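You operate a simulated robot arm through the tools that you are given. There is no shell and no other tool. Be economical: measure what you need, move in short steps, check, and stop when the job is done.

You run a simulated two-armed robot. Do the job below in one go: nothing can be reset, and whatever is moved stays where it is left.

Task
Pick up the green tall roll from the chest top behind the cloth rolls with one hand, pass it to the other hand and put it on the clear end of the wide table.

Only the result counts: the job must be done as asked and must still hold three seconds after the hand-in. Knocking over, shifting, dropping, spilling or breaking anything else fails it. Flat cloth is picked up by pressing the open fingertips on it (5 to 10 N) and closing them slowly along it; thin cloth reads only 2 to 8 mm in the jaws.

Robot
Two 7-joint arms with two-finger parallel grippers on one trunk, on a base that drives. Base frame: it is fixed to the floor where the robot stands at the start and does not move with it; the origin is under the middle of the robot, x ahead of it, y to its left, z up; the surface under the hand at the start is at about z = 930. Lengths are in mm, angles in degrees, forces in N, time in s.
The left shoulder is at the start at [60, 143, 901], the right one opposite. With the tool pointing down near the work surface each hand reaches from about 200 to 660 mm from the robot's upright axis, wherever it stands, measured 20 degrees to its own side. Places, roughly: clear end of the wide table [1000, -2400, 800]. Payload 1.57 kg a hand.
The tool frame of a hand sits at the grasp point between the pads (the TCP): z along the fingers, y along the line on which they close. The tips reach 30 mm beyond it. Largest opening 110 mm; finger width 24, thickness 12; the body of the gripper, 48 by 112 mm, starts 78 mm behind the TCP.
Orientation is that of the tool frame in the base frame, as a unit quaternion [x, y, z, w]. With the fingers straight down and closing along the base's y, the tool's x points along the base's -x, its y along +y and its z along -z.

Tools
- The arms move only by the tool apply_moves. It takes "left_series", "right_series" or both (then of equal length, played together; a hand with none holds still); each is a list of rows, each a list of 7 numbers: the gripper command, from -1 (fully open) to 1 (shut), values between in proportion, then the shift along the base's x, y, z in mm, then the turn, a rotation vector about the base's x, y, z in degrees. In form: [[jaw, dx, dy, dz, ax, ay, az], ...]. A call has 1 to 8 rows; each row is the pose to reach, as a shift and turn from the pose commanded when the call began. A row lasts 0.2 s, in which the tool goes at most 50 mm and 8.6 degrees; a call with a longer step from one row to the next is refused whole, and so is a gripper value outside its range. A pose out of reach is approached as far as the arm can. The call stops where the force on the tool passes 40 N (or 10 N more than at its start, if that is more) or the arm is blocked; 0.2 s more then pass. The fingers move at their own pace (about 45 mm/s each) and stop on an object; they squeeze with about 41 N. The grip force told is the motor's: it shows also when the fingers shut on nothing. Time passes only in rows, and 0.2 s behind the last, so rows that repeat a pose let the fingers close. It gives the time, the measured TCP pose, the force on the tool (base axes), the opening and the grip force at its end, in the units of the frame above (readings bear some noise), with the torque about the TCP (base axes, N m) and any sound that the robot's microphone picked up.
- Cameras (640 x 400 px; columns grow to the right, rows downward): "scene" is now at [45.8, 12.6, 1512.4]; the picture's right is [0.09, -1.00, 0.00], its down [-0.69, -0.06, -0.72] and it looks along [0.72, 0.06, -0.69] (base axes); focal length 251 px, centre (320, 200). "left" rides on the left gripper at [70, -16, -141] in its tool frame; the picture's right is [0.23, 0.97, 0.00], its down [-0.86, 0.20, -0.48] and it looks along [-0.47, 0.11, 0.88] (tool axes); focal length 222 px, centre (320, 200). "right" rides on the right gripper at [70, 16, -141] in its tool frame; the picture's right is [-0.23, 0.97, 0.00], its down [-0.85, -0.20, -0.48] and it looks along [-0.47, -0.11, 0.88] (tool axes); focal length 222 px, centre (320, 200). There is no depth. A picture from a camera that has moved, and an enlarged one, comes with that camera's place and axes in the base frame and with its lens. The place of the scene camera against the robot may be out by one fixed shift of up to 12 mm in any direction.
- camera(camera): a new picture of that camera. No time passes.
- move_column(by): slides the trunk up (or, below 0, down) by that many mm; the arms and the scene camera ride with it, the base frame stays. It gives what a move gives, with no picture.
- roll_base(legs): drives the robot by 1 to 6 legs, each [ahead, left, turn to the left] in mm, mm and degrees, along the robot's own axes; the way and the turn of a leg run together, so that a leg with both is an arc; at most 1500 mm and 180 degrees a leg. The arms and the cameras ride along, it lands a little off, and it stops where it bumps. It gives what a move gives.
- head_to(pan, tilt): turns the head with the scene camera to pan (to the left, within 86 degrees either way) and tilt (down, from -29 to 69), counted from straight ahead of the robot. It gives what a move gives.
- close_up(camera, box): a new picture of the part [left, top, right, bottom] of that camera's present view, enlarged. No time passes.
- sign_off(): hands the job in; it is judged then, once.

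Work in short steps. Places have to be worked out from the pictures, the camera data and where the tool is seen: move nearer, look again, correct. Check each grasp and each placing, and mend what went wrong. You have 120 turns and 92 pictures in all, those below and enlarged ones among them. Open the grippers and draw the arms clear of the work before you hand the job in, unless the task says otherwise; then end with one line.

The tools are called after "Call:" as name(argument=value, ...) on one line, values as JSON. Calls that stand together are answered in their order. apply_moves: Moves the arms, as the interface text tells. Its arguments: {"type":"object","properties":{"left_series":{"type":"array"},"right_series":{"type":"array"}},"required":[]} The other tools are called the same way: move_column (by) slides the trunk up or down; roll_base (legs) drives the base; head_to (pan, tilt) turns the head that bears the scene camera; camera (camera) takes a picture; close_up (camera, box) takes an enlarged picture of a part of a camera's view; sign_off () hands the job in.

At the start:

```text
t: 0.0
left_ee_pos: [497.0, 300.1, 1000.4]
left_ee_rot: [0.0, 1.0, -0.001, 0.001]
left_wrist_force: [0.2, 0.6, 0.7]
left_torque: [-0.01, 0.01, 0.0]
left_opening: 110.0
left_grasp_force: 0.0
right_ee_pos: [452.7, -87.6, 1000.4]
right_ee_rot: [0.001, 1.0, 0.0, 0.0]
right_wrist_force: [0.8, -0.3, -0.1]
right_torque: [-0.02, 0.02, 0.01]
right_opening: 110.0
right_grasp_force: 0.0
trunk travel left (down, up): [-500.0, 90.0]
robot x, y, heading: [1.9, -2.7, 0.1]
head pan, tilt: [5.0, 43.9]
```

scene: 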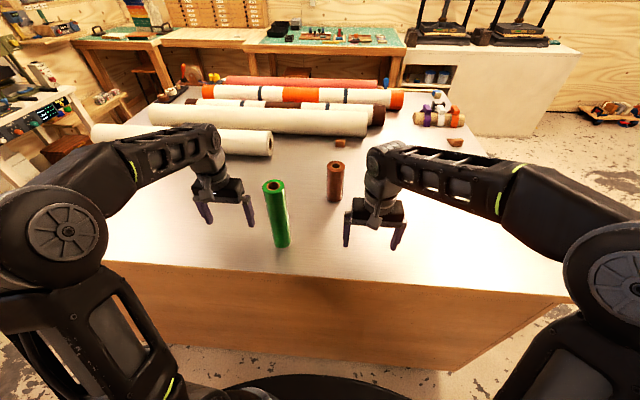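
right: 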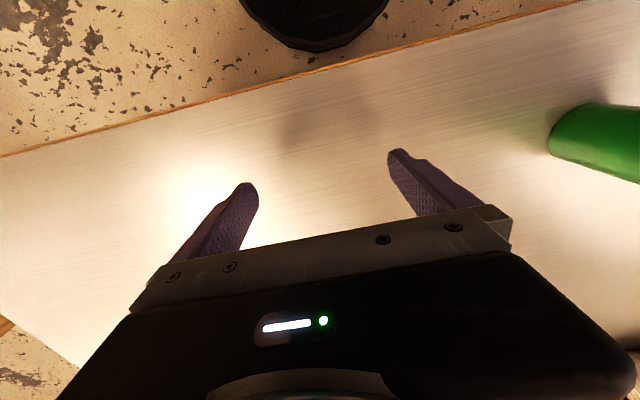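
left: 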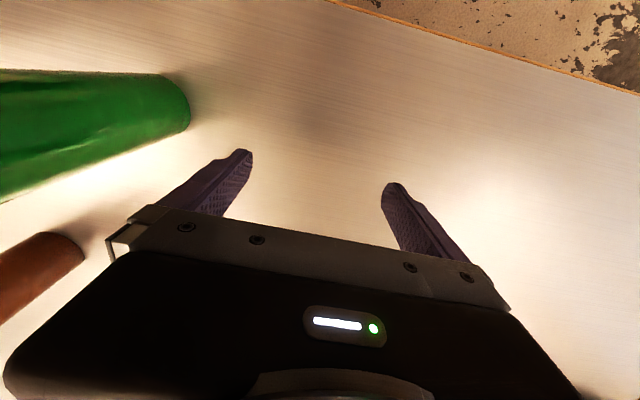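

I see a green standing roll close in front of me, but the task says "behind the cloth rolls", so I'll look at the far area in detail before choosing.

Call:
close_up(camera="scene", box=[0, 0, 320, 200])

Call:
close_up(camera="scene", box=[320, 0, 640, 200])

```text
2.00 times, centred on (160, 100) of scene
camera zoom: at [45.8, 12.6, 1512.4], right [0.09, -1.0, 0.0], down [-0.69, -0.06, -0.72], along [0.72, 0.06, -0.69], focal length 502 px, centre (640, 400)
```

zoom: 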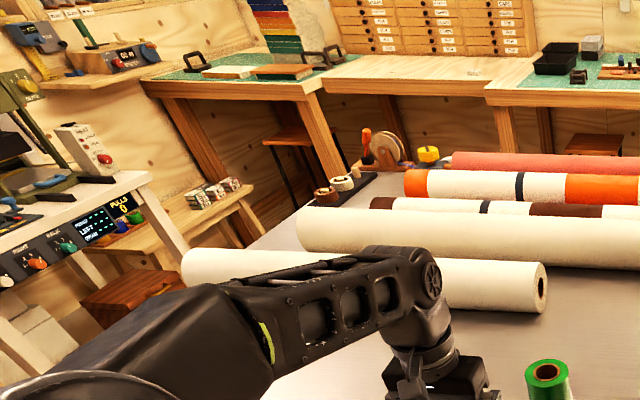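

```text
2.00 times, centred on (480, 100) of scene
camera zoom: at [45.8, 12.6, 1512.4], right [0.09, -1.0, 0.0], down [-0.69, -0.06, -0.72], along [0.72, 0.06, -0.69], focal length 502 px, centre (0, 400)
```

zoom: 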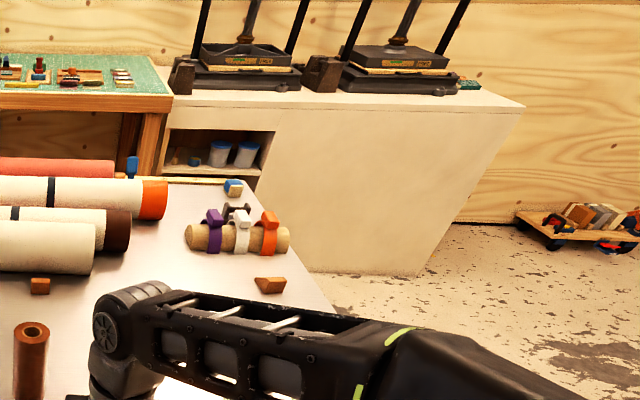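

The only tall green roll is the standing one near [475,158], about 200 tall and 50 across. I'll look at it closer, and turn the head to the right to see the wide table.

Call:
close_up(camera="scene", box=[200, 140, 360, 260])

Call:
head_to(pan=-70, tilt=20)

Call:
camera(camera="scene")

```text
3.33 times, centred on (280, 200) of scene
camera zoom: at [45.8, 12.6, 1512.4], right [0.09, -1.0, 0.0], down [-0.69, -0.06, -0.72], along [0.72, 0.06, -0.69], focal length 836 px, centre (453, 200)
```

zoom: 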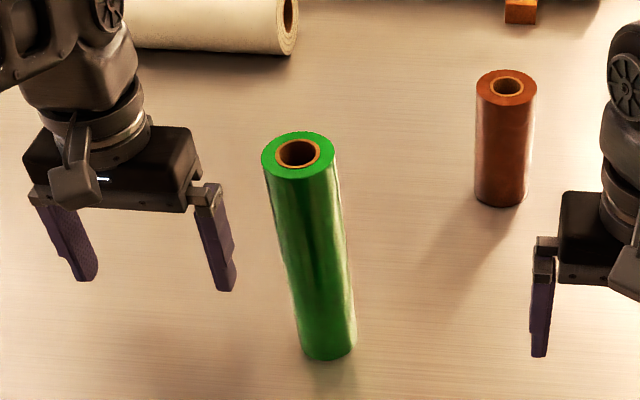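

```text
t: 1.5
left_ee_pos: [496.4, 300.2, 999.2]
left_ee_rot: [-0.001, 1.0, 0.0, 0.0]
left_wrist_force: [-1.1, -0.3, 0.8]
left_torque: [0.01, -0.01, 0.0]
left_opening: 110.2
left_grasp_force: 0.1
right_ee_pos: [452.8, -87.1, 999.1]
right_ee_rot: [0.0, 1.0, 0.0, 0.0]
right_wrist_force: [-0.2, -0.2, -0.4]
right_torque: [-0.04, 0.01, 0.0]
right_opening: 110.4
right_grasp_force: 0.1
trunk travel left (down, up): [-500.0, 90.0]
robot x, y, heading: [-0.6, -1.0, 0.3]
head pan, tilt: [-70.0, 20.0]
```

```text
85 pictures are left
camera scene: at [-4.1, -82.0, 1549.5], right [-0.94, -0.34, 0.0], down [-0.12, 0.32, -0.94], along [0.32, -0.88, -0.34], focal length 251 px, centre (320, 200)
```

scene: 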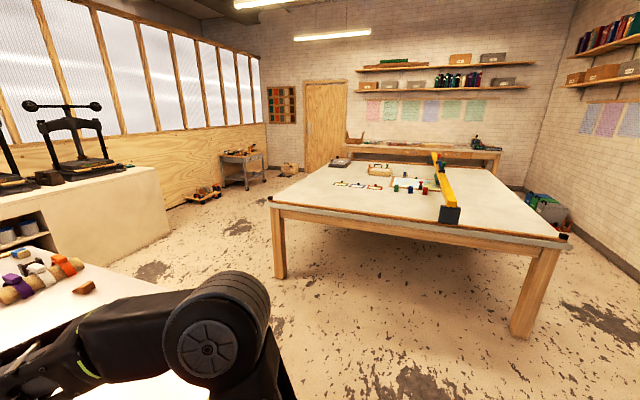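

Call:
close_up(camera="scene", box=[250, 140, 490, 290])

```text
2.67 times, centred on (370, 215) of scene
camera zoom: at [-4.1, -82.0, 1549.5], right [-0.94, -0.34, 0.0], down [-0.12, 0.32, -0.94], along [0.32, -0.88, -0.34], focal length 669 px, centre (187, 160)
```

zoom: 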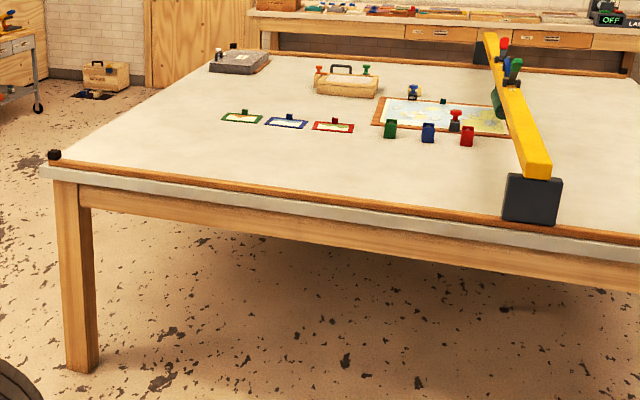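

The wide table's clear end is its +x end, left of the cards. The green roll stands at about [465,150], 215 tall. My plan is to grip it low with the left hand tilted forward, take it at the top with the right hand, and then drive. First I bring the left hand back and pitch it.

Call:
apply_moves(left_series=[[-1, -28, 0, 10, 0, -8.3, 0], [-1, -56, 0, 20, 0, -16.6, 0], [-1, -85, 0, 30, 0, -25, 0], [-1, -113, 0, 40, 0, -33.3, 0], [-1, -141, 0, 50, 0, -41.6, 0], [-1, -170, 0, 60, 0, -50, 0], [-1, -170, 0, 60, 0, -50, 0]])

Call:
head_to(pan=5, tilt=50)

Call:
camera(camera="scene")

Call:
camera(camera="left")

```text
t: 3.1
left_ee_pos: [344.4, 323.2, 1093.9]
left_ee_rot: [0.0, 0.906, 0.0, 0.423]
left_wrist_force: [0.2, -0.1, 0.0]
left_torque: [0.0, -0.01, 0.03]
left_opening: 110.1
left_grasp_force: 0.1
left hand out of reach, approached as far as the arm can: row 5, 6, 7
right_ee_pos: [452.5, -87.0, 998.4]
right_ee_rot: [0.0, 1.0, 0.001, 0.001]
right_wrist_force: [1.3, -0.5, -0.3]
right_torque: [-0.01, 0.05, 0.01]
right_opening: 110.2
right_grasp_force: 0.1
trunk travel left (down, up): [-500.0, 90.0]
robot x, y, heading: [3.5, 0.3, 0.3]
head pan, tilt: [-70.0, 20.0]
```

```text
t: 4.5
left_ee_pos: [344.3, 323.2, 1095.7]
left_ee_rot: [-0.001, 0.907, 0.001, 0.422]
left_wrist_force: [0.3, 0.5, 0.4]
left_torque: [0.01, 0.0, 0.02]
left_opening: 109.9
left_grasp_force: 0.0
right_ee_pos: [454.3, -87.5, 1000.3]
right_ee_rot: [0.0, 1.0, 0.0, 0.0]
right_wrist_force: [0.1, -0.3, -0.5]
right_torque: [-0.02, -0.01, 0.05]
right_opening: 110.0
right_grasp_force: 0.0
trunk travel left (down, up): [-500.0, 90.0]
robot x, y, heading: [3.4, -2.4, -0.3]
head pan, tilt: [5.0, 50.0]
```

```text
83 pictures are left
camera scene: at [40.6, 12.1, 1504.0], right [0.09, -1.0, 0.0], down [-0.76, -0.07, -0.64], along [0.64, 0.06, -0.77], focal length 251 px, centre (320, 200)
```

scene: 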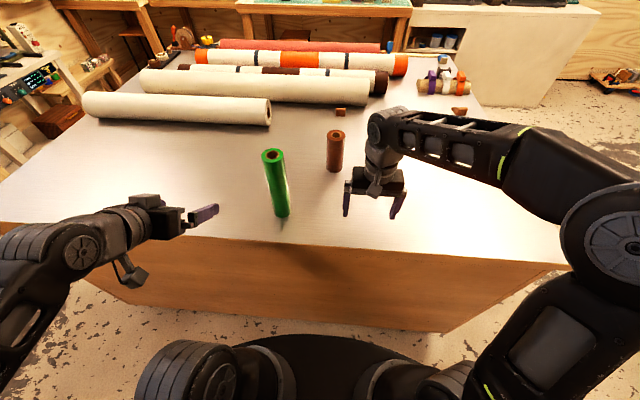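

```text
82 pictures are left
camera left: at [191.1, 306.1, 1131.4], right [-0.15, 0.97, -0.17], down [0.18, 0.2, 0.96], along [0.97, 0.11, -0.21], focal length 222 px, centre (320, 200)
```

left: 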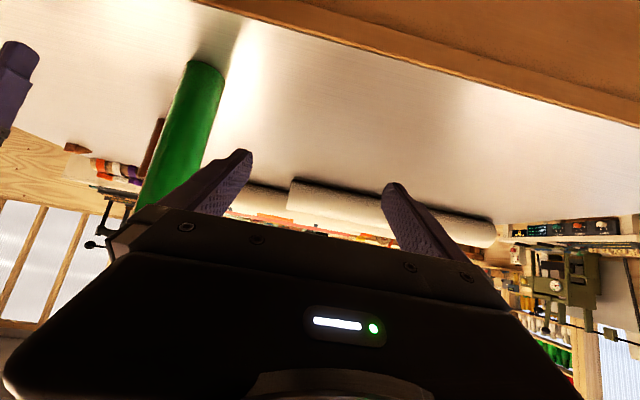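

The tilted hand is cramped this close in, so I back the base off 120 mm to give it room.

Call:
roll_base(legs=[[-120, 0, 0]])

```text
t: 5.8
left_ee_pos: [224.0, 322.0, 1095.0]
left_ee_rot: [0.001, 0.907, -0.001, 0.422]
left_wrist_force: [-0.5, -0.1, 0.2]
left_torque: [0.0, -0.02, -0.02]
left_opening: 109.9
left_grasp_force: 0.0
right_ee_pos: [332.1, -86.4, 1001.8]
right_ee_rot: [0.001, 1.0, 0.0, 0.0]
right_wrist_force: [-0.9, -1.2, 0.1]
right_torque: [-0.02, -0.06, -0.01]
right_opening: 110.2
right_grasp_force: 0.2
trunk travel left (down, up): [-500.0, 90.0]
robot x, y, heading: [-120.0, -4.1, -0.4]
head pan, tilt: [5.0, 50.0]
```

Now I move the left hand to a waiting pose in front of the roll, staying short of it in x.

Call:
apply_moves(left_series=[[-1, 35, 0, 0, 0, 0, 0], [-1, 70, -20, -5, 0, 0, 0], [-1, 90, -60, -10, 0, 0, 0], [-1, 110, -100, -15, 0, 0, 0], [-1, 125, -140, -20, 0, 0, 0], [-1, 130, -160, -20, 0, 0, 0], [-1, 130, -160, -20, 0, 0, 0]])

Call:
camera(camera="left")

Call:
camera(camera="scene")

```text
t: 7.4
left_ee_pos: [356.4, 162.9, 1072.1]
left_ee_rot: [0.0, 0.907, 0.0, 0.422]
left_wrist_force: [-0.3, 0.5, 0.0]
left_torque: [-0.02, 0.02, -0.03]
left_opening: 109.9
left_grasp_force: 0.0
right_ee_pos: [331.9, -87.1, 1000.6]
right_ee_rot: [0.001, 1.0, -0.001, 0.0]
right_wrist_force: [0.2, -0.4, -0.3]
right_torque: [0.0, 0.02, -0.04]
right_opening: 110.0
right_grasp_force: 0.0
trunk travel left (down, up): [-500.0, 90.0]
robot x, y, heading: [-118.4, 1.5, -0.0]
head pan, tilt: [5.0, 50.0]
```

```text
81 pictures are left
camera left: at [202.7, 146.8, 1108.1], right [-0.14, 0.97, -0.18], down [0.18, 0.2, 0.96], along [0.97, 0.11, -0.21], focal length 222 px, centre (320, 200)
```

left: 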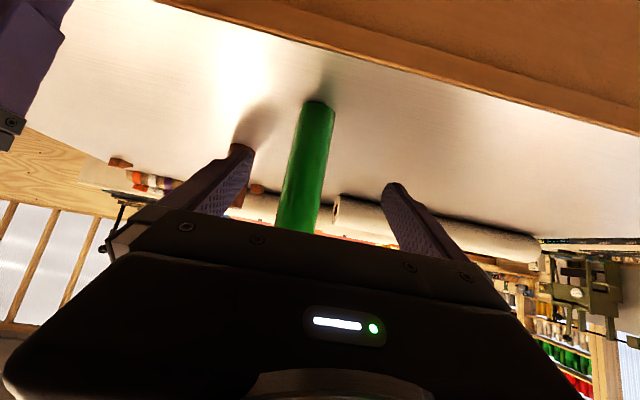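

```text
80 pictures are left
camera scene: at [-79.5, 12.3, 1503.9], right [0.09, -1.0, 0.0], down [-0.76, -0.07, -0.64], along [0.64, 0.06, -0.77], focal length 251 px, centre (320, 200)
```

scene: 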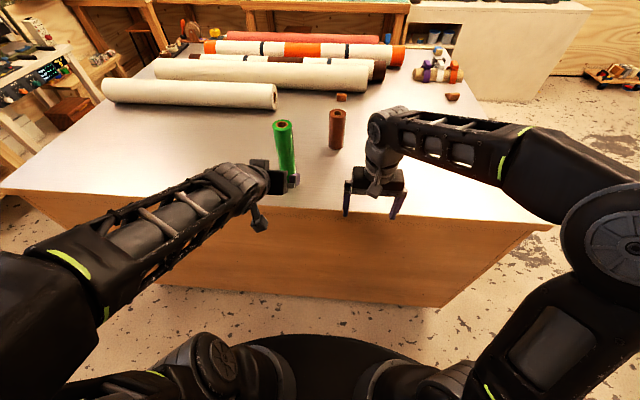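

The left camera puts the roll's foot at about [470,151]. I lower the hand, centre it in y, and then advance part way with the jaws open.

Call:
apply_moves(left_series=[[-1, 0, -6, -30, 0, 0, 0], [-1, 0, -12, -62, 0, 0, 0], [-1, 30, -12, -62, 0, 0, 0], [-1, 60, -12, -62, 0, 0, 0], [-1, 60, -12, -62, 0, 0, 0]])

Call:
camera(camera="left")

Call:
close_up(camera="scene", box=[220, 100, 380, 220])

```text
t: 8.6
left_ee_pos: [416.2, 150.1, 1013.0]
left_ee_rot: [0.001, 0.907, -0.001, 0.422]
left_wrist_force: [0.1, 0.2, 0.9]
left_torque: [0.0, 0.04, -0.05]
left_opening: 109.9
left_grasp_force: 0.0
right_ee_pos: [331.9, -87.7, 1001.0]
right_ee_rot: [0.001, 1.0, 0.001, 0.0]
right_wrist_force: [-0.4, -1.0, 0.6]
right_torque: [-0.03, -0.02, 0.02]
right_opening: 109.9
right_grasp_force: 0.1
trunk travel left (down, up): [-500.0, 90.0]
robot x, y, heading: [-121.8, 2.8, -0.4]
head pan, tilt: [5.0, 50.0]
```

```text
79 pictures are left
camera left: at [263.0, 134.4, 1050.2], right [-0.14, 0.97, -0.17], down [0.18, 0.2, 0.96], along [0.97, 0.11, -0.21], focal length 222 px, centre (320, 200)
```

left: 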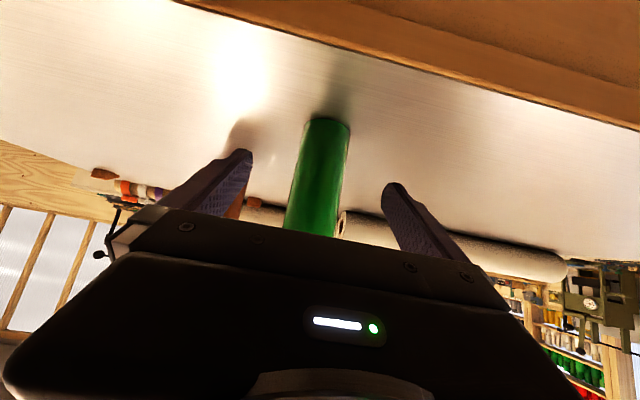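

```text
3.33 times, centred on (300, 160) of scene
camera zoom: at [-79.7, 12.1, 1503.9], right [0.09, -1.0, 0.0], down [-0.76, -0.07, -0.64], along [0.64, 0.06, -0.77], focal length 836 px, centre (387, 333)
```

zoom: 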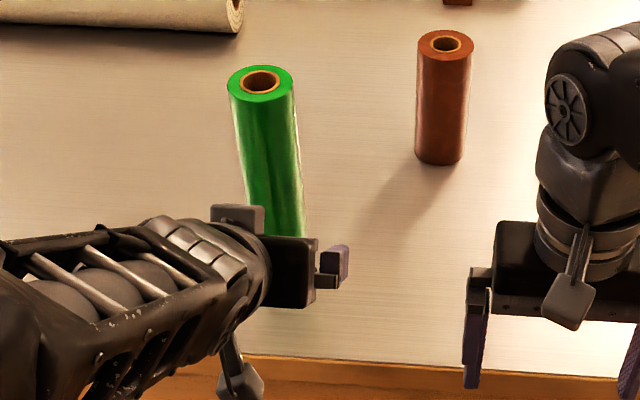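

The roll is centred between the fingers (y≈151, axis x≈480). I advance 62 mm and close.

Call:
apply_moves(left_series=[[-1, 32, 0, 0, 0, 0, 0], [-1, 62, 0, 0, 0, 0, 0], [-0.5, 62, 0, 0, 0, 0, 0], [0, 62, 0, 0, 0, 0, 0], [1, 62, 0, 0, 0, 0, 0], [1, 62, 0, 0, 0, 0, 0], [1, 62, 0, 0, 0, 0, 0]])

Call:
camera(camera="left")

```text
t: 10.2
left_ee_pos: [474.6, 149.5, 1015.5]
left_ee_rot: [0.001, 0.907, 0.0, 0.421]
left_wrist_force: [-0.2, 2.3, 1.7]
left_torque: [0.24, 0.04, 0.03]
left_opening: 50.8
left_grasp_force: 25.1
right_ee_pos: [331.8, -86.5, 1000.6]
right_ee_rot: [0.002, 1.0, 0.0, 0.001]
right_wrist_force: [-0.2, -0.5, -0.4]
right_torque: [0.01, 0.0, -0.02]
right_opening: 110.0
right_grasp_force: 0.1
trunk travel left (down, up): [-500.0, 90.0]
robot x, y, heading: [-120.5, -2.8, -0.3]
head pan, tilt: [5.0, 50.0]
```

```text
77 pictures are left
camera left: at [321.1, 134.1, 1051.7], right [-0.14, 0.97, -0.17], down [0.18, 0.2, 0.96], along [0.97, 0.11, -0.21], focal length 222 px, centre (320, 200)
```

left: 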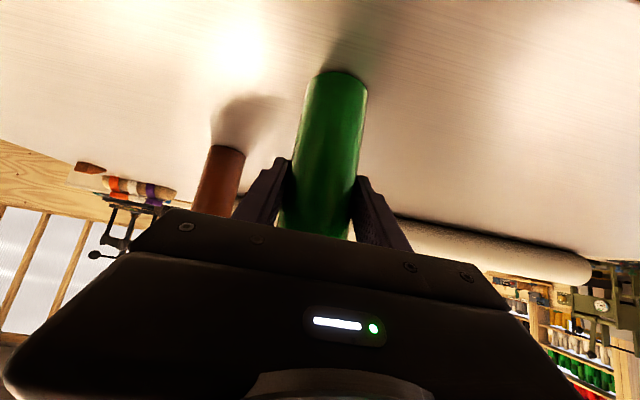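

The roll is gripped: opening 51 with real grip force. I lift it straight up gently and check it.

Call:
apply_moves(left_series=[[1, 0, 0, 0, 0, 0, 0], [1, 0, 0, 15, 0, 0, 0], [1, 0, 0, 40, 0, 0, 0], [1, 0, 0, 70, 0, 0, 0], [1, 0, 0, 90, 0, 0, 0], [1, 0, 0, 90, 0, 0, 0]])

Call:
camera(camera="scene")

```text
t: 11.6
left_ee_pos: [478.1, 149.6, 1103.3]
left_ee_rot: [0.002, 0.907, -0.002, 0.422]
left_wrist_force: [0.2, -0.6, -4.4]
left_torque: [0.05, 0.03, -0.01]
left_opening: 50.6
left_grasp_force: 40.7
right_ee_pos: [333.2, -86.5, 1000.0]
right_ee_rot: [0.002, 1.0, 0.0, 0.0]
right_wrist_force: [-0.4, 0.4, 0.6]
right_torque: [0.01, -0.01, -0.01]
right_opening: 109.7
right_grasp_force: 0.0
trunk travel left (down, up): [-500.0, 90.0]
robot x, y, heading: [-119.7, -0.6, -0.1]
head pan, tilt: [5.0, 50.0]
```

```text
76 pictures are left
camera scene: at [-79.0, 12.2, 1503.9], right [0.09, -1.0, 0.0], down [-0.76, -0.07, -0.64], along [0.64, 0.06, -0.77], focal length 251 px, centre (320, 200)
```

scene: 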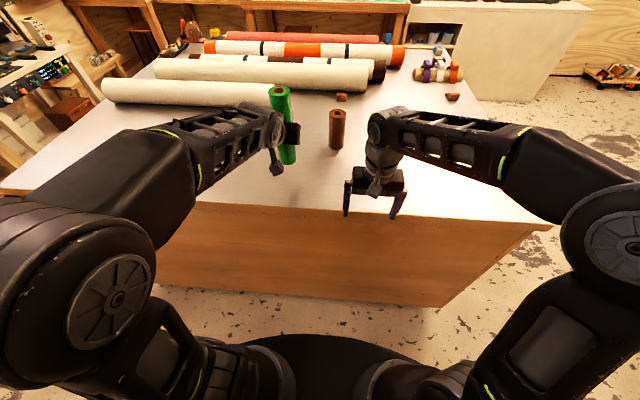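

The roll is held firmly (about 0.45 kg) and upright. I raise the trunk for reach, and bring the roll back toward the centre, away from the brown roll.

Call:
move_column(by=85)

Call:
apply_moves(left_series=[[1, -35, 0, 0, 0, 0, 0], [1, -75, 0, -10, 0, 0, 0], [1, -110, -15, -30, 0, 0, 0], [1, -130, -40, -50, 0, 0, 0], [1, -140, -70, -70, 0, 0, 0], [1, -145, -95, -90, 0, 0, 0], [1, -145, -95, -90, 0, 0, 0]])

Call:
camera(camera="scene")

```text
t: 12.8
left_ee_pos: [479.9, 150.5, 1187.8]
left_ee_rot: [0.001, 0.907, -0.001, 0.421]
left_wrist_force: [-0.2, -0.3, -4.0]
left_torque: [-0.02, 0.02, 0.01]
left_opening: 50.3
left_grasp_force: 41.5
right_ee_pos: [332.6, -87.3, 1084.9]
right_ee_rot: [0.001, 1.0, -0.001, 0.0]
right_wrist_force: [0.0, -0.5, 0.2]
right_torque: [-0.03, 0.01, 0.06]
right_opening: 109.8
right_grasp_force: 0.0
trunk travel left (down, up): [-585.0, 5.0]
robot x, y, heading: [-116.5, -3.0, 0.0]
head pan, tilt: [5.0, 50.0]
```

```text
t: 14.4
left_ee_pos: [331.5, 54.0, 1097.8]
left_ee_rot: [0.0, 0.906, 0.0, 0.423]
left_wrist_force: [0.3, 0.8, -4.7]
left_torque: [-0.01, 0.01, 0.0]
left_opening: 50.0
left_grasp_force: 40.7
right_ee_pos: [332.3, -86.7, 1085.5]
right_ee_rot: [0.001, 1.0, 0.0, 0.0]
right_wrist_force: [0.1, 1.2, 0.0]
right_torque: [-0.04, -0.03, 0.07]
right_opening: 110.2
right_grasp_force: 0.1
trunk travel left (down, up): [-585.0, 5.0]
robot x, y, heading: [-121.5, -0.6, -0.1]
head pan, tilt: [5.0, 50.0]
```

```text
75 pictures are left
camera scene: at [-79.3, 12.7, 1588.9], right [0.09, -1.0, 0.0], down [-0.76, -0.07, -0.64], along [0.64, 0.06, -0.77], focal length 251 px, centre (320, 200)
```

scene: 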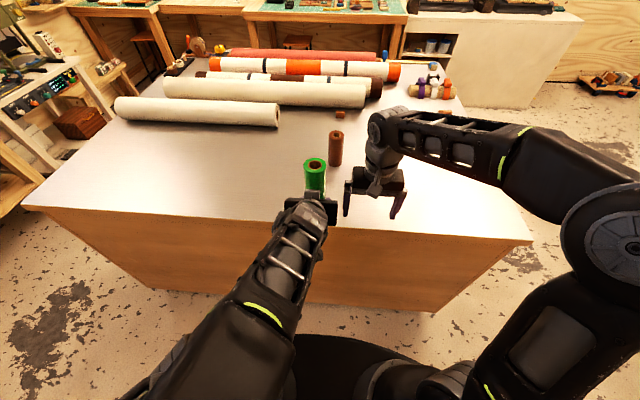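

Roll axis is near [332,54] with its top near z≈1222. I raise the right hand straight up to clear it, then look with the right camera.

Call:
apply_moves(right_series=[[-1, 0, 0, 45, 0, 0, 0], [-1, 0, 0, 90, 0, 0, 0], [-1, 0, 0, 135, 0, 0, 0], [-1, 0, 0, 180, 0, 0, 0], [-1, 0, 0, 205, 0, 0, 0], [-1, 0, 40, 205, 0, 0, 0], [-1, 0, 80, 205, 0, 0, 0], [-1, 0, 80, 205, 0, 0, 0]])

Call:
camera(camera="right")

Call:
camera(camera="scene")

```text
t: 16.2
left_ee_pos: [332.3, 53.0, 1099.4]
left_ee_rot: [0.001, 0.907, 0.0, 0.422]
left_wrist_force: [6.0, 2.4, -1.2]
left_torque: [-0.41, 0.69, 0.07]
left_opening: 50.4
left_grasp_force: 41.4
right_ee_pos: [304.7, -32.1, 1197.4]
right_ee_rot: [0.01, 1.0, 0.012, 0.023]
right_wrist_force: [-6.5, -3.8, -2.3]
right_torque: [-0.12, -0.04, 0.37]
right_opening: 106.9
right_grasp_force: 0.0
right hand out of reach, approached as far as the arm can: row 2, 3, 4, 5, 6, 7, 8
trunk travel left (down, up): [-585.0, 5.0]
robot x, y, heading: [-124.1, -3.4, -0.3]
head pan, tilt: [5.0, 50.0]
```

```text
74 pictures are left
camera right: at [229.2, -17.1, 1335.9], right [0.24, 0.97, 0.03], down [0.83, -0.23, 0.51], along [0.51, -0.1, -0.86], focal length 222 px, centre (320, 200)
```

right: 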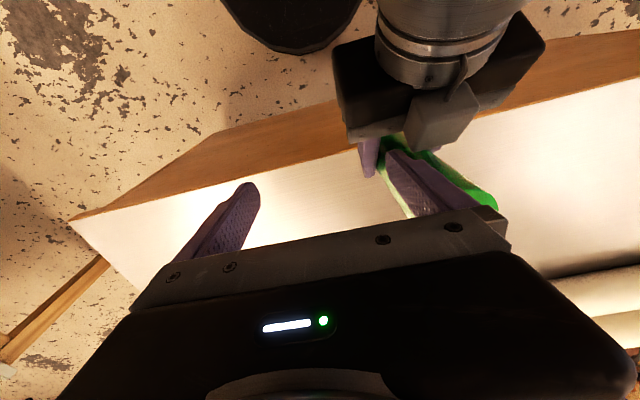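

```text
73 pictures are left
camera scene: at [-80.7, 11.0, 1589.0], right [0.09, -1.0, 0.0], down [-0.76, -0.07, -0.64], along [0.64, 0.06, -0.77], focal length 251 px, centre (320, 200)
```

scene: 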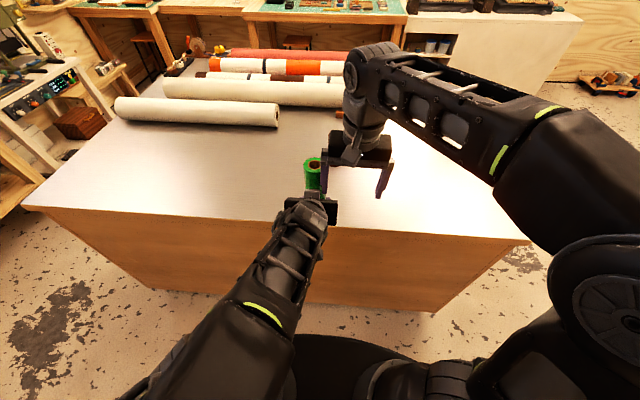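

The right arm tops out near z≈1195 and its finger is resting lightly on the roll. I back it off in y, then lower the left hand (the roll is in front of the chest edge at x≈400).

Call:
apply_moves(right_series=[[-1, 0, -35, 0, 0, 0, 0], [-1, 0, -70, 0, 0, 0, 0], [-1, 0, -70, 0, 0, 0, 0]])

Call:
apply_moves(left_series=[[1, 0, 0, -25, 0, 0, 0], [1, 0, 0, -50, 0, 0, 0], [1, 0, 0, -75, 0, 0, 0], [1, 0, 0, -95, 0, 0, 0], [1, 0, 0, -95, 0, 0, 0]])

Call:
camera(camera="right")

Call:
camera(camera="scene")

```text
t: 17.0
left_ee_pos: [330.6, 53.9, 1098.7]
left_ee_rot: [0.001, 0.907, -0.001, 0.422]
left_wrist_force: [-0.1, -1.0, -3.8]
left_torque: [0.0, 0.03, -0.01]
left_opening: 50.3
left_grasp_force: 41.0
right_ee_pos: [305.1, -98.4, 1196.3]
right_ee_rot: [0.01, 1.0, 0.011, 0.025]
right_wrist_force: [-1.5, -0.1, -0.2]
right_torque: [0.02, -0.04, 0.0]
right_opening: 110.0
right_grasp_force: 0.0
trunk travel left (down, up): [-585.0, 5.0]
robot x, y, heading: [-119.7, -4.1, -0.2]
head pan, tilt: [5.0, 50.0]
```

```text
t: 18.2
left_ee_pos: [332.0, 48.2, 1006.3]
left_ee_rot: [-0.012, 0.91, -0.021, 0.415]
left_wrist_force: [0.0, 0.2, -3.6]
left_torque: [0.01, 0.05, 0.0]
left_opening: 50.1
left_grasp_force: 41.0
right_ee_pos: [303.0, -98.2, 1196.3]
right_ee_rot: [0.01, 1.0, 0.01, 0.025]
right_wrist_force: [-1.4, -0.2, 0.8]
right_torque: [-0.03, -0.01, 0.03]
right_opening: 110.0
right_grasp_force: 0.1
trunk travel left (down, up): [-585.0, 5.0]
robot x, y, heading: [-119.0, 2.0, 0.1]
head pan, tilt: [5.0, 50.0]
```

```text
72 pictures are left
camera right: at [229.0, -82.8, 1334.6], right [0.25, 0.97, 0.03], down [0.83, -0.23, 0.52], along [0.51, -0.1, -0.86], focal length 222 px, centre (320, 200)
```

right: 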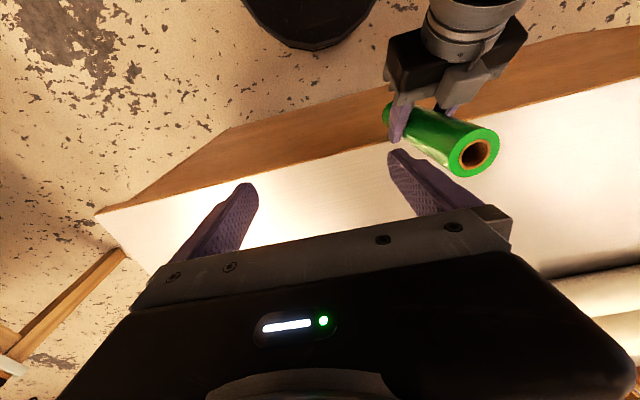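

```text
71 pictures are left
camera scene: at [-79.3, 12.3, 1588.9], right [0.09, -1.0, 0.0], down [-0.76, -0.07, -0.64], along [0.64, 0.06, -0.77], focal length 251 px, centre (320, 200)
```

scene: 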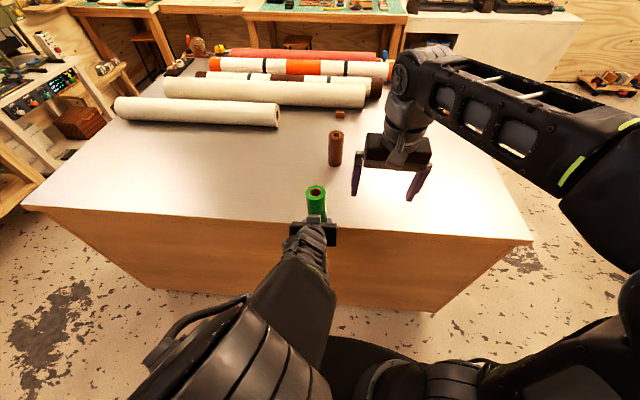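

The roll's top is near [337,55,1130]. I straighten the small tilts in both hands and move the right hand over the top with its tips about 20 mm above.

Call:
apply_moves(left_series=[[1, 0, 0, 3, 1.4, -0.5, 0], [1, 0, 0, 5, 2.8, -0.9, -0.2], [1, 0, 0, 5, 2.8, -0.9, -0.2], [1, 0, 0, 5, 2.8, -0.9, -0.2], [1, 0, 0, 5, 2.8, -0.9, -0.2], [1, 0, 0, 5, 2.8, -0.9, -0.2]], right_series=[[-1, 15, 0, -6, -1.1, 2.9, 1.1], [-1, 34, 30, -13, -1.1, 2.9, 1.1], [-1, 34, 70, -13, -1.1, 2.9, 1.1], [-1, 34, 110, -13, -1.1, 2.9, 1.1], [-1, 34, 153, -13, -1.1, 2.9, 1.1], [-1, 34, 153, -13, -1.1, 2.9, 1.1]])

Call:
camera(camera="right")

Call:
camera(camera="scene")

```text
t: 19.6
left_ee_pos: [334.4, 55.6, 1006.6]
left_ee_rot: [-0.02, 0.911, -0.013, 0.411]
left_wrist_force: [0.8, -0.1, -3.8]
left_torque: [0.06, 0.01, 0.01]
left_opening: 50.0
left_grasp_force: 41.0
right_ee_pos: [319.3, -16.6, 1171.5]
right_ee_rot: [-0.002, 1.0, 0.011, -0.01]
right_wrist_force: [1.4, 0.1, -0.4]
right_torque: [-0.02, 0.0, 0.03]
right_opening: 110.0
right_grasp_force: 0.0
right hand out of reach, approached as far as the arm can: row 1, 2, 3, 4, 5, 6
trunk travel left (down, up): [-585.0, 5.0]
robot x, y, heading: [-117.2, -2.9, -0.3]
head pan, tilt: [5.0, 50.0]
```

```text
70 pictures are left
camera right: at [253.0, -3.8, 1314.2], right [0.23, 0.97, 0.02], down [0.86, -0.21, 0.46], along [0.45, -0.09, -0.89], focal length 222 px, centre (320, 200)
```

right: 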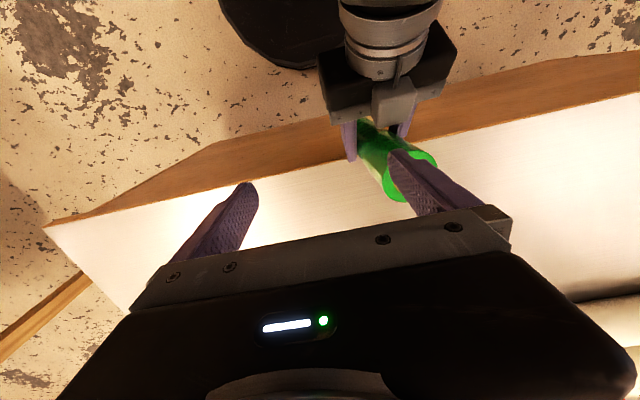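

```text
69 pictures are left
camera scene: at [-77.2, 13.4, 1588.8], right [0.09, -1.0, 0.0], down [-0.76, -0.07, -0.64], along [0.64, 0.05, -0.77], focal length 251 px, centre (320, 200)
```

scene: 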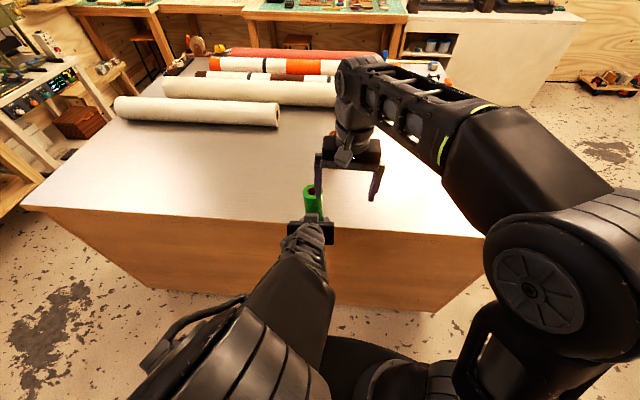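

The right arm can't point straight down that high, so it will come from the right side: yawed about 65° to the left and tilted 45°, gripping the top of the roll above the left hand. First I back it away while yawing.

Call:
apply_moves(right_series=[[-1, 0, -25, 0, 0, 0, 8.1], [-1, 0, -55, -5, 0, 0, 16.2], [-1, 0, -85, -10, 0, 0, 24.3], [-1, 0, -115, -20, 0, 0, 32.5], [-1, 0, -130, -30, 0, 0, 40.6], [-1, 0, -135, -40, 0, 0, 48.7], [-1, 0, -135, -40, 0, 0, 56.8], [-1, 0, -135, -40, 0, 0, 65]])

Call:
apply_moves(right_series=[[-1, 0, 0, 0, 7.5, -3.5, 0], [-1, 0, 0, 0, 15, -7, 0], [-1, 0, 0, 0, 22.5, -10.5, 0], [-1, 0, 0, 0, 30, -14, 0], [-1, 0, 0, 0, 36, -16.8, 0], [-1, 0, 0, 0, 40.8, -19, 0], [-1, 0, 0, 0, 40.8, -19, 0]])

Call:
camera(camera="scene")

Call:
camera(camera="right")

```text
t: 21.4
left_ee_pos: [332.7, 54.5, 1007.4]
left_ee_rot: [-0.02, 0.911, -0.013, 0.411]
left_wrist_force: [0.1, 0.6, -4.5]
left_torque: [-0.01, 0.03, -0.03]
left_opening: 50.3
left_grasp_force: 41.2
right_ee_pos: [318.6, -153.9, 1131.9]
right_ee_rot: [-0.538, 0.843, 0.001, 0.0]
right_wrist_force: [-0.3, 0.8, 0.7]
right_torque: [-0.01, -0.01, 0.01]
right_opening: 110.1
right_grasp_force: 0.1
trunk travel left (down, up): [-585.0, 5.0]
robot x, y, heading: [-123.1, -5.0, 0.2]
head pan, tilt: [5.0, 50.0]
```

```text
t: 23.0
left_ee_pos: [332.3, 55.0, 1007.2]
left_ee_rot: [-0.018, 0.911, -0.015, 0.412]
left_wrist_force: [-0.1, -0.3, -4.2]
left_torque: [-0.02, 0.03, -0.01]
left_opening: 50.0
left_grasp_force: 40.9
right_ee_pos: [321.1, -152.2, 1132.1]
right_ee_rot: [-0.496, 0.779, 0.207, 0.322]
right_wrist_force: [-0.5, -0.4, 0.4]
right_torque: [-0.01, 0.01, 0.01]
right_opening: 110.1
right_grasp_force: 0.2
trunk travel left (down, up): [-585.0, 5.0]
robot x, y, heading: [-118.7, 0.5, -0.1]
head pan, tilt: [5.0, 50.0]
```

```text
68 pictures are left
camera scene: at [-79.1, 12.2, 1588.9], right [0.09, -1.0, 0.0], down [-0.76, -0.07, -0.64], along [0.64, 0.06, -0.77], focal length 251 px, centre (320, 200)
```

scene: 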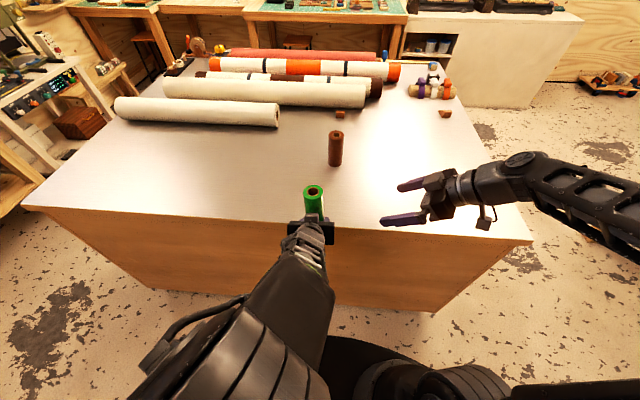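

```text
67 pictures are left
camera right: at [244.7, -279.9, 1182.4], right [-0.81, 0.56, 0.16], down [0.3, 0.16, 0.94], along [0.5, 0.82, -0.29], focal length 222 px, centre (320, 200)
```

right: 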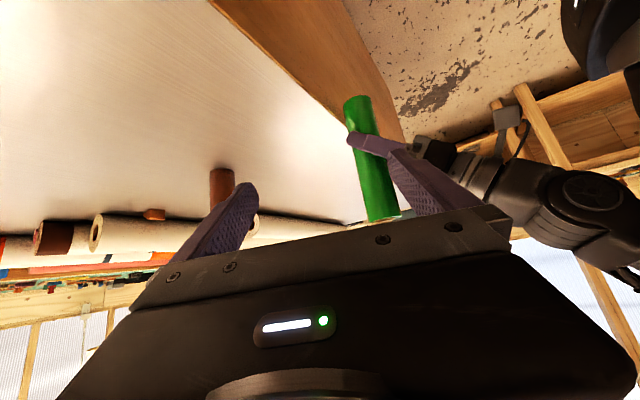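

The side pose works. The roll's top is about [340,55,1125]. I go to a pre-approach point about 110 mm short of it, with the jaws slightly narrowed.

Call:
apply_moves(right_series=[[-0.8, -15, 30, -10, 0, 0, 0], [-0.7, -30, 65, -20, 0, 0, 0], [-0.6, -31, 100, -25, 0, 0, 0], [-0.6, -31, 100, -25, 0, 0, 0]])

Call:
camera(camera="right")

Call:
close_up(camera="scene", box=[240, 140, 440, 265])

```text
t: 24.0
left_ee_pos: [331.9, 54.4, 1008.2]
left_ee_rot: [-0.019, 0.911, -0.015, 0.412]
left_wrist_force: [0.4, -0.5, -4.0]
left_torque: [0.01, 0.02, 0.0]
left_opening: 50.0
left_grasp_force: 41.2
right_ee_pos: [290.7, -52.9, 1102.1]
right_ee_rot: [-0.496, 0.78, 0.206, 0.322]
right_wrist_force: [-0.5, -0.5, 0.8]
right_torque: [-0.01, -0.01, 0.01]
right_opening: 87.7
right_grasp_force: 0.3
trunk travel left (down, up): [-585.0, 5.0]
robot x, y, heading: [-124.5, -0.8, -0.3]
head pan, tilt: [5.0, 50.0]
```

```text
66 pictures are left
camera right: at [214.4, -181.0, 1152.6], right [-0.81, 0.56, 0.16], down [0.3, 0.16, 0.94], along [0.5, 0.82, -0.29], focal length 222 px, centre (320, 200)
```

right: 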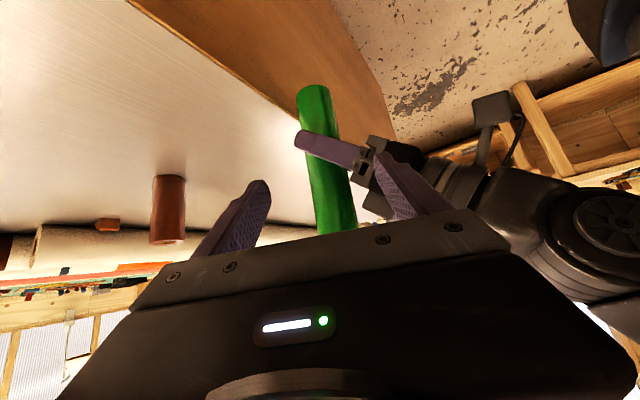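

```text
3.20 times, centred on (340, 202) of scene
camera zoom: at [-79.6, 11.6, 1588.9], right [0.09, -1.0, 0.0], down [-0.76, -0.07, -0.64], along [0.64, 0.06, -0.77], focal length 802 px, centre (256, 192)
```

zoom: 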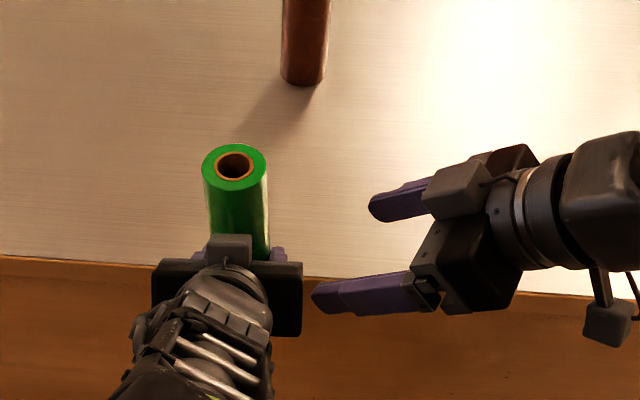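

Coming in level would graze the left gripper's body. Instead I raise the right hand, cut the yaw to 45°, go over the top and then come down on the roll.

Call:
apply_moves(right_series=[[-0.8, 0, -15, 30, 0, 0, -7], [-0.8, 0, -15, 63, 0, 0, -14], [-0.8, 0, -15, 66, 0, 0, -20], [-0.8, 0, -15, 66, 0, 0, -20]])

Call:
camera(camera="right")

```text
t: 25.0
left_ee_pos: [332.7, 53.7, 1007.4]
left_ee_rot: [-0.019, 0.911, -0.014, 0.412]
left_wrist_force: [0.3, 0.2, -4.6]
left_torque: [-0.01, 0.04, 0.03]
left_opening: 50.3
left_grasp_force: 41.5
right_ee_pos: [290.2, -66.8, 1172.4]
right_ee_rot: [-0.354, 0.854, 0.147, 0.352]
right_wrist_force: [-0.5, -0.2, -0.3]
right_torque: [0.0, -0.01, 0.04]
right_opening: 98.9
right_grasp_force: 0.0
trunk travel left (down, up): [-585.0, 5.0]
robot x, y, heading: [-124.1, 3.6, -0.3]
head pan, tilt: [5.0, 50.0]
```

```text
64 pictures are left
camera right: at [174.3, -159.6, 1223.1], right [-0.57, 0.8, 0.16], down [0.33, 0.05, 0.94], along [0.75, 0.6, -0.29], focal length 222 px, centre (320, 200)
```

right: 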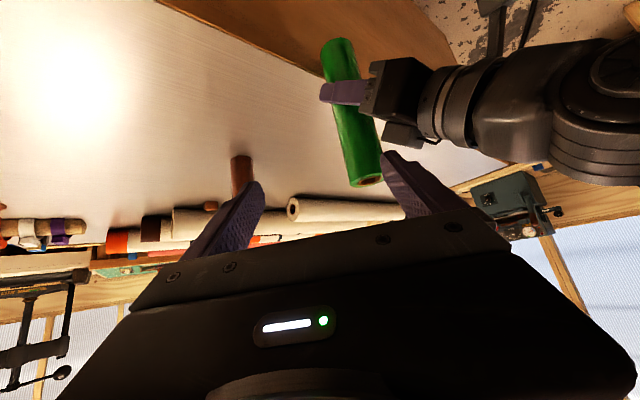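

The top centre measures about [340,56,1127]. I move the right hand over it at z≈1172, with tips about 20 mm above.

Call:
apply_moves(right_series=[[-0.8, 17, 40, 2, 0, 0, 0], [-0.8, 34, 82, 2, 0, 0, 0], [-0.8, 50, 123, 2, 0, 0, 0], [-0.8, 50, 123, 2, 0, 0, 0]])

Call:
camera(camera="right")

Call:
close_up(camera="scene", box=[240, 120, 440, 245])

```text
t: 26.0
left_ee_pos: [332.0, 53.3, 1008.1]
left_ee_rot: [-0.019, 0.91, -0.014, 0.413]
left_wrist_force: [0.3, 0.1, -3.2]
left_torque: [-0.01, 0.04, 0.01]
left_opening: 50.0
left_grasp_force: 41.1
right_ee_pos: [338.4, 55.4, 1176.8]
right_ee_rot: [-0.353, 0.854, 0.147, 0.353]
right_wrist_force: [-0.5, -0.2, 0.6]
right_torque: [-0.01, -0.02, 0.01]
right_opening: 99.3
right_grasp_force: 0.0
trunk travel left (down, up): [-585.0, 5.0]
robot x, y, heading: [-122.1, 0.0, -0.3]
head pan, tilt: [5.0, 50.0]
```

```text
63 pictures are left
camera right: at [222.9, -38.8, 1226.7], right [-0.58, 0.8, 0.16], down [0.33, 0.05, 0.94], along [0.75, 0.6, -0.29], focal length 222 px, centre (320, 200)
```

right: 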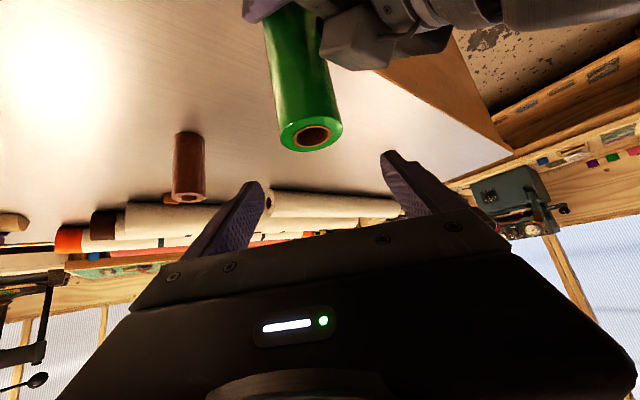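

```text
3.20 times, centred on (340, 182) of scene
camera zoom: at [-80.0, 11.4, 1588.9], right [0.09, -1.0, 0.0], down [-0.76, -0.07, -0.64], along [0.64, 0.06, -0.77], focal length 802 px, centre (256, 256)
```

zoom: 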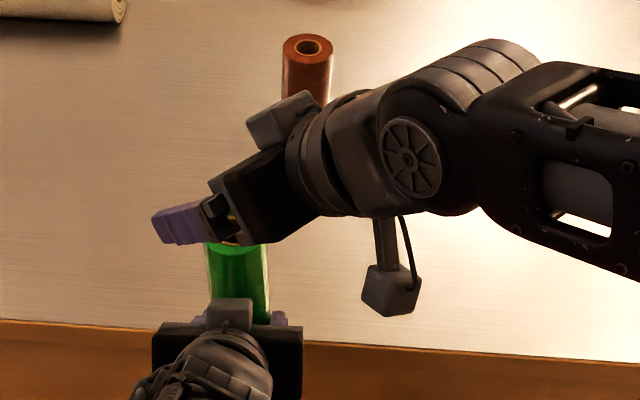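

The right jaw sits over the roll's top (estimate [339,57,1127]). I descend 64 mm in small steps.

Call:
apply_moves(right_series=[[-0.7, 0, 1, -20, 0, 0, 0], [-0.6, 0, 1, -40, 0, 0, 0], [-0.6, 0, 1, -55, 0, 0, 0], [-0.6, 0, 1, -64, 0, 0, 0], [-0.6, 0, 1, -64, 0, 0, 0]])

Call:
camera(camera="right")

Call:
close_up(camera="scene", box=[240, 140, 440, 265])

```text
t: 27.2
left_ee_pos: [333.4, 53.4, 1008.5]
left_ee_rot: [-0.019, 0.911, -0.014, 0.413]
left_wrist_force: [0.7, 0.3, -4.6]
left_torque: [-0.02, 0.03, -0.01]
left_opening: 50.2
left_grasp_force: 40.9
right_ee_pos: [340.7, 57.0, 1110.1]
right_ee_rot: [-0.353, 0.854, 0.147, 0.352]
right_wrist_force: [-0.5, 0.2, 0.2]
right_torque: [-0.03, 0.0, -0.01]
right_opening: 87.9
right_grasp_force: 0.1
trunk travel left (down, up): [-585.0, 5.0]
robot x, y, heading: [-121.4, -2.1, -0.1]
head pan, tilt: [5.0, 50.0]
```

```text
61 pictures are left
camera right: at [224.8, -36.4, 1161.3], right [-0.58, 0.8, 0.16], down [0.33, 0.05, 0.94], along [0.75, 0.6, -0.29], focal length 222 px, centre (320, 200)
```

right: 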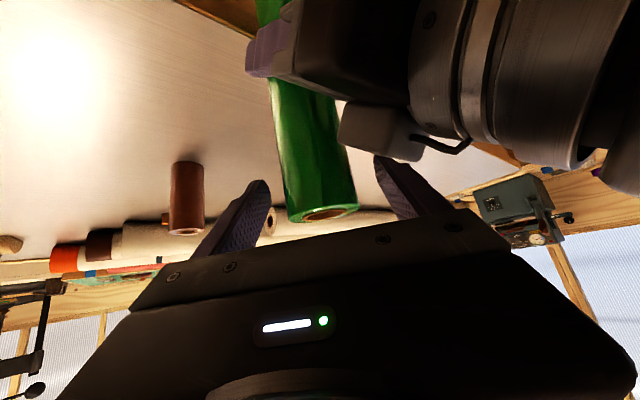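

```text
3.20 times, centred on (340, 202) of scene
camera zoom: at [-79.2, 12.1, 1588.9], right [0.09, -1.0, 0.0], down [-0.76, -0.07, -0.64], along [0.64, 0.06, -0.77], focal length 802 px, centre (256, 192)
```

zoom: 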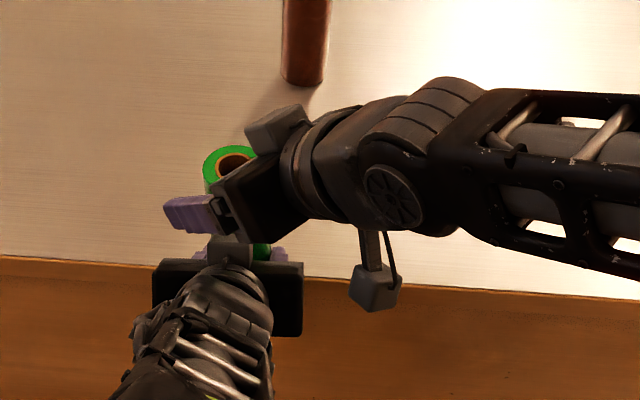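

The roll is between the right fingers with no contact force. I close the right hand slowly.

Call:
apply_moves(right_series=[[-0.4, 0, 0, 0, 0, 0, 0], [-0.2, 0, 0, 0, 0, 0, 0], [0, 0, 0, 0, 0, 0, 0], [0.3, 0, 0, 0, 0, 0, 0], [1, 0, 0, 0, 0, 0, 0], [1, 0, 0, 0, 0, 0, 0], [1, 0, 0, 0, 0, 0, 0], [1, 0, 0, 0, 0, 0, 0]])

Call:
camera(camera="right")

```text
t: 29.0
left_ee_pos: [332.7, 55.0, 1008.3]
left_ee_rot: [-0.018, 0.911, -0.015, 0.412]
left_wrist_force: [3.2, 0.6, -5.1]
left_torque: [1.35, 0.68, 0.37]
left_opening: 50.1
left_grasp_force: 41.5
right_ee_pos: [340.6, 59.2, 1109.4]
right_ee_rot: [-0.353, 0.855, 0.146, 0.351]
right_wrist_force: [-2.8, -1.0, 1.6]
right_torque: [-1.48, -0.35, -0.41]
right_opening: 49.9
right_grasp_force: 40.7
trunk travel left (down, up): [-585.0, 5.0]
robot x, y, heading: [-118.4, 2.1, -0.2]
head pan, tilt: [5.0, 50.0]
```

```text
59 pictures are left
camera right: at [224.8, -36.5, 1161.4], right [-0.58, 0.8, 0.16], down [0.33, 0.05, 0.94], along [0.75, 0.6, -0.29], focal length 222 px, centre (320, 200)
```

right: 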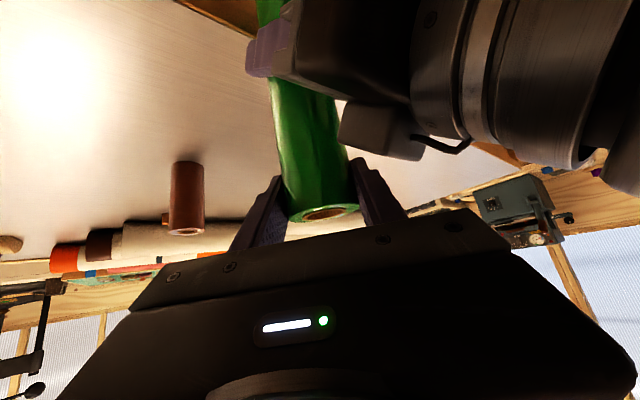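

Both hands hold it now. I open the left hand fully and draw it straight back.

Call:
apply_moves(left_series=[[-0.3, 0, 0, 0, 0, 0, 0], [-1, 0, 0, 0, 0, 0, 0], [-1, 0, 0, 0, 0, 0, 0], [-1, 0, 0, 0, 0, 0, 0], [-1, 0, 0, 0, 0, 0, 0], [-1, 0, 0, 0, 0, 0, 0]])

Call:
apply_moves(left_series=[[-1, -25, 0, 0, 0, 0, 0], [-1, -50, 0, 0, 0, 0, 0], [-1, -75, 0, 0, 0, 0, 0], [-1, -95, 0, 0, 0, 0, 0], [-1, -95, 0, 0, 0, 0, 0]])

Call:
camera(camera="scene")

Call:
camera(camera="left")

```text
t: 30.4
left_ee_pos: [332.1, 53.3, 1007.9]
left_ee_rot: [-0.018, 0.91, -0.016, 0.413]
left_wrist_force: [-0.1, -0.7, -0.2]
left_torque: [0.0, -0.01, 0.0]
left_opening: 110.0
left_grasp_force: 0.1
right_ee_pos: [341.9, 57.9, 1110.7]
right_ee_rot: [-0.353, 0.854, 0.147, 0.352]
right_wrist_force: [0.2, -0.1, -0.9]
right_torque: [-0.04, -0.02, 0.01]
right_opening: 49.7
right_grasp_force: 40.9
trunk travel left (down, up): [-585.0, 5.0]
robot x, y, heading: [-119.2, -3.7, -0.3]
head pan, tilt: [5.0, 50.0]
```

```text
t: 31.0
left_ee_pos: [320.5, 62.4, 996.7]
left_ee_rot: [-0.076, 0.921, -0.018, 0.381]
left_wrist_force: [0.0, 0.0, -0.5]
left_torque: [0.0, 0.0, 0.0]
left_opening: 110.2
left_grasp_force: 0.0
left hand out of reach, approached as far as the arm can: row 1, 2, 3
right_ee_pos: [339.2, 56.3, 1109.4]
right_ee_rot: [-0.353, 0.855, 0.146, 0.351]
right_wrist_force: [-0.5, -0.1, 0.1]
right_torque: [0.01, -0.02, 0.03]
right_opening: 49.8
right_grasp_force: 40.9
trunk travel left (down, up): [-585.0, 5.0]
robot x, y, heading: [-119.4, -2.4, -0.3]
head pan, tilt: [5.0, 50.0]
stopped in row 3 (left hand): the arm was blocked; the commanded pose is now the measured one
```

```text
58 pictures are left
camera scene: at [-79.1, 12.2, 1588.9], right [0.09, -1.0, 0.0], down [-0.76, -0.07, -0.64], along [0.64, 0.06, -0.77], focal length 251 px, centre (320, 200)
```

scene: 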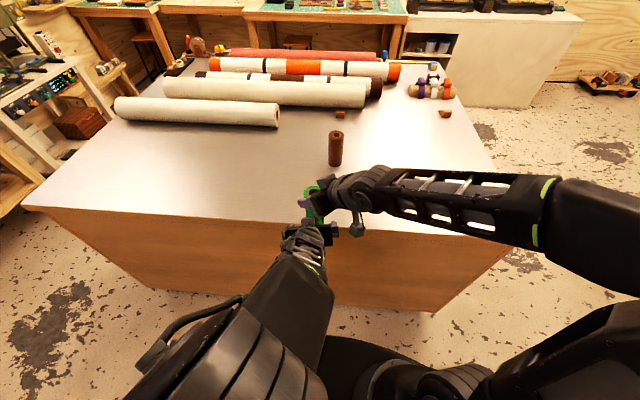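

```text
57 pictures are left
camera left: at [174.8, 32.1, 1048.2], right [-0.28, 0.93, -0.25], down [0.23, 0.32, 0.92], along [0.93, 0.2, -0.31], focal length 222 px, centre (320, 200)
```

left: 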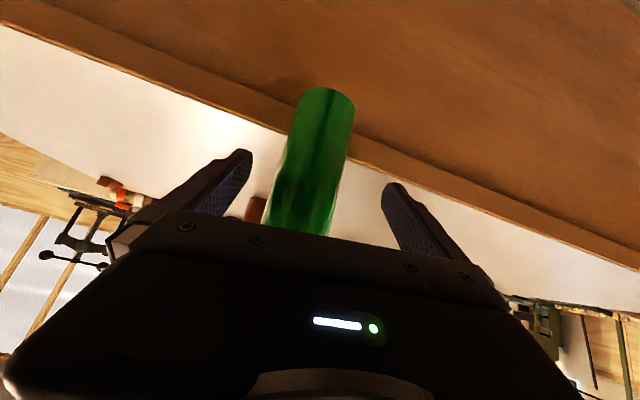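

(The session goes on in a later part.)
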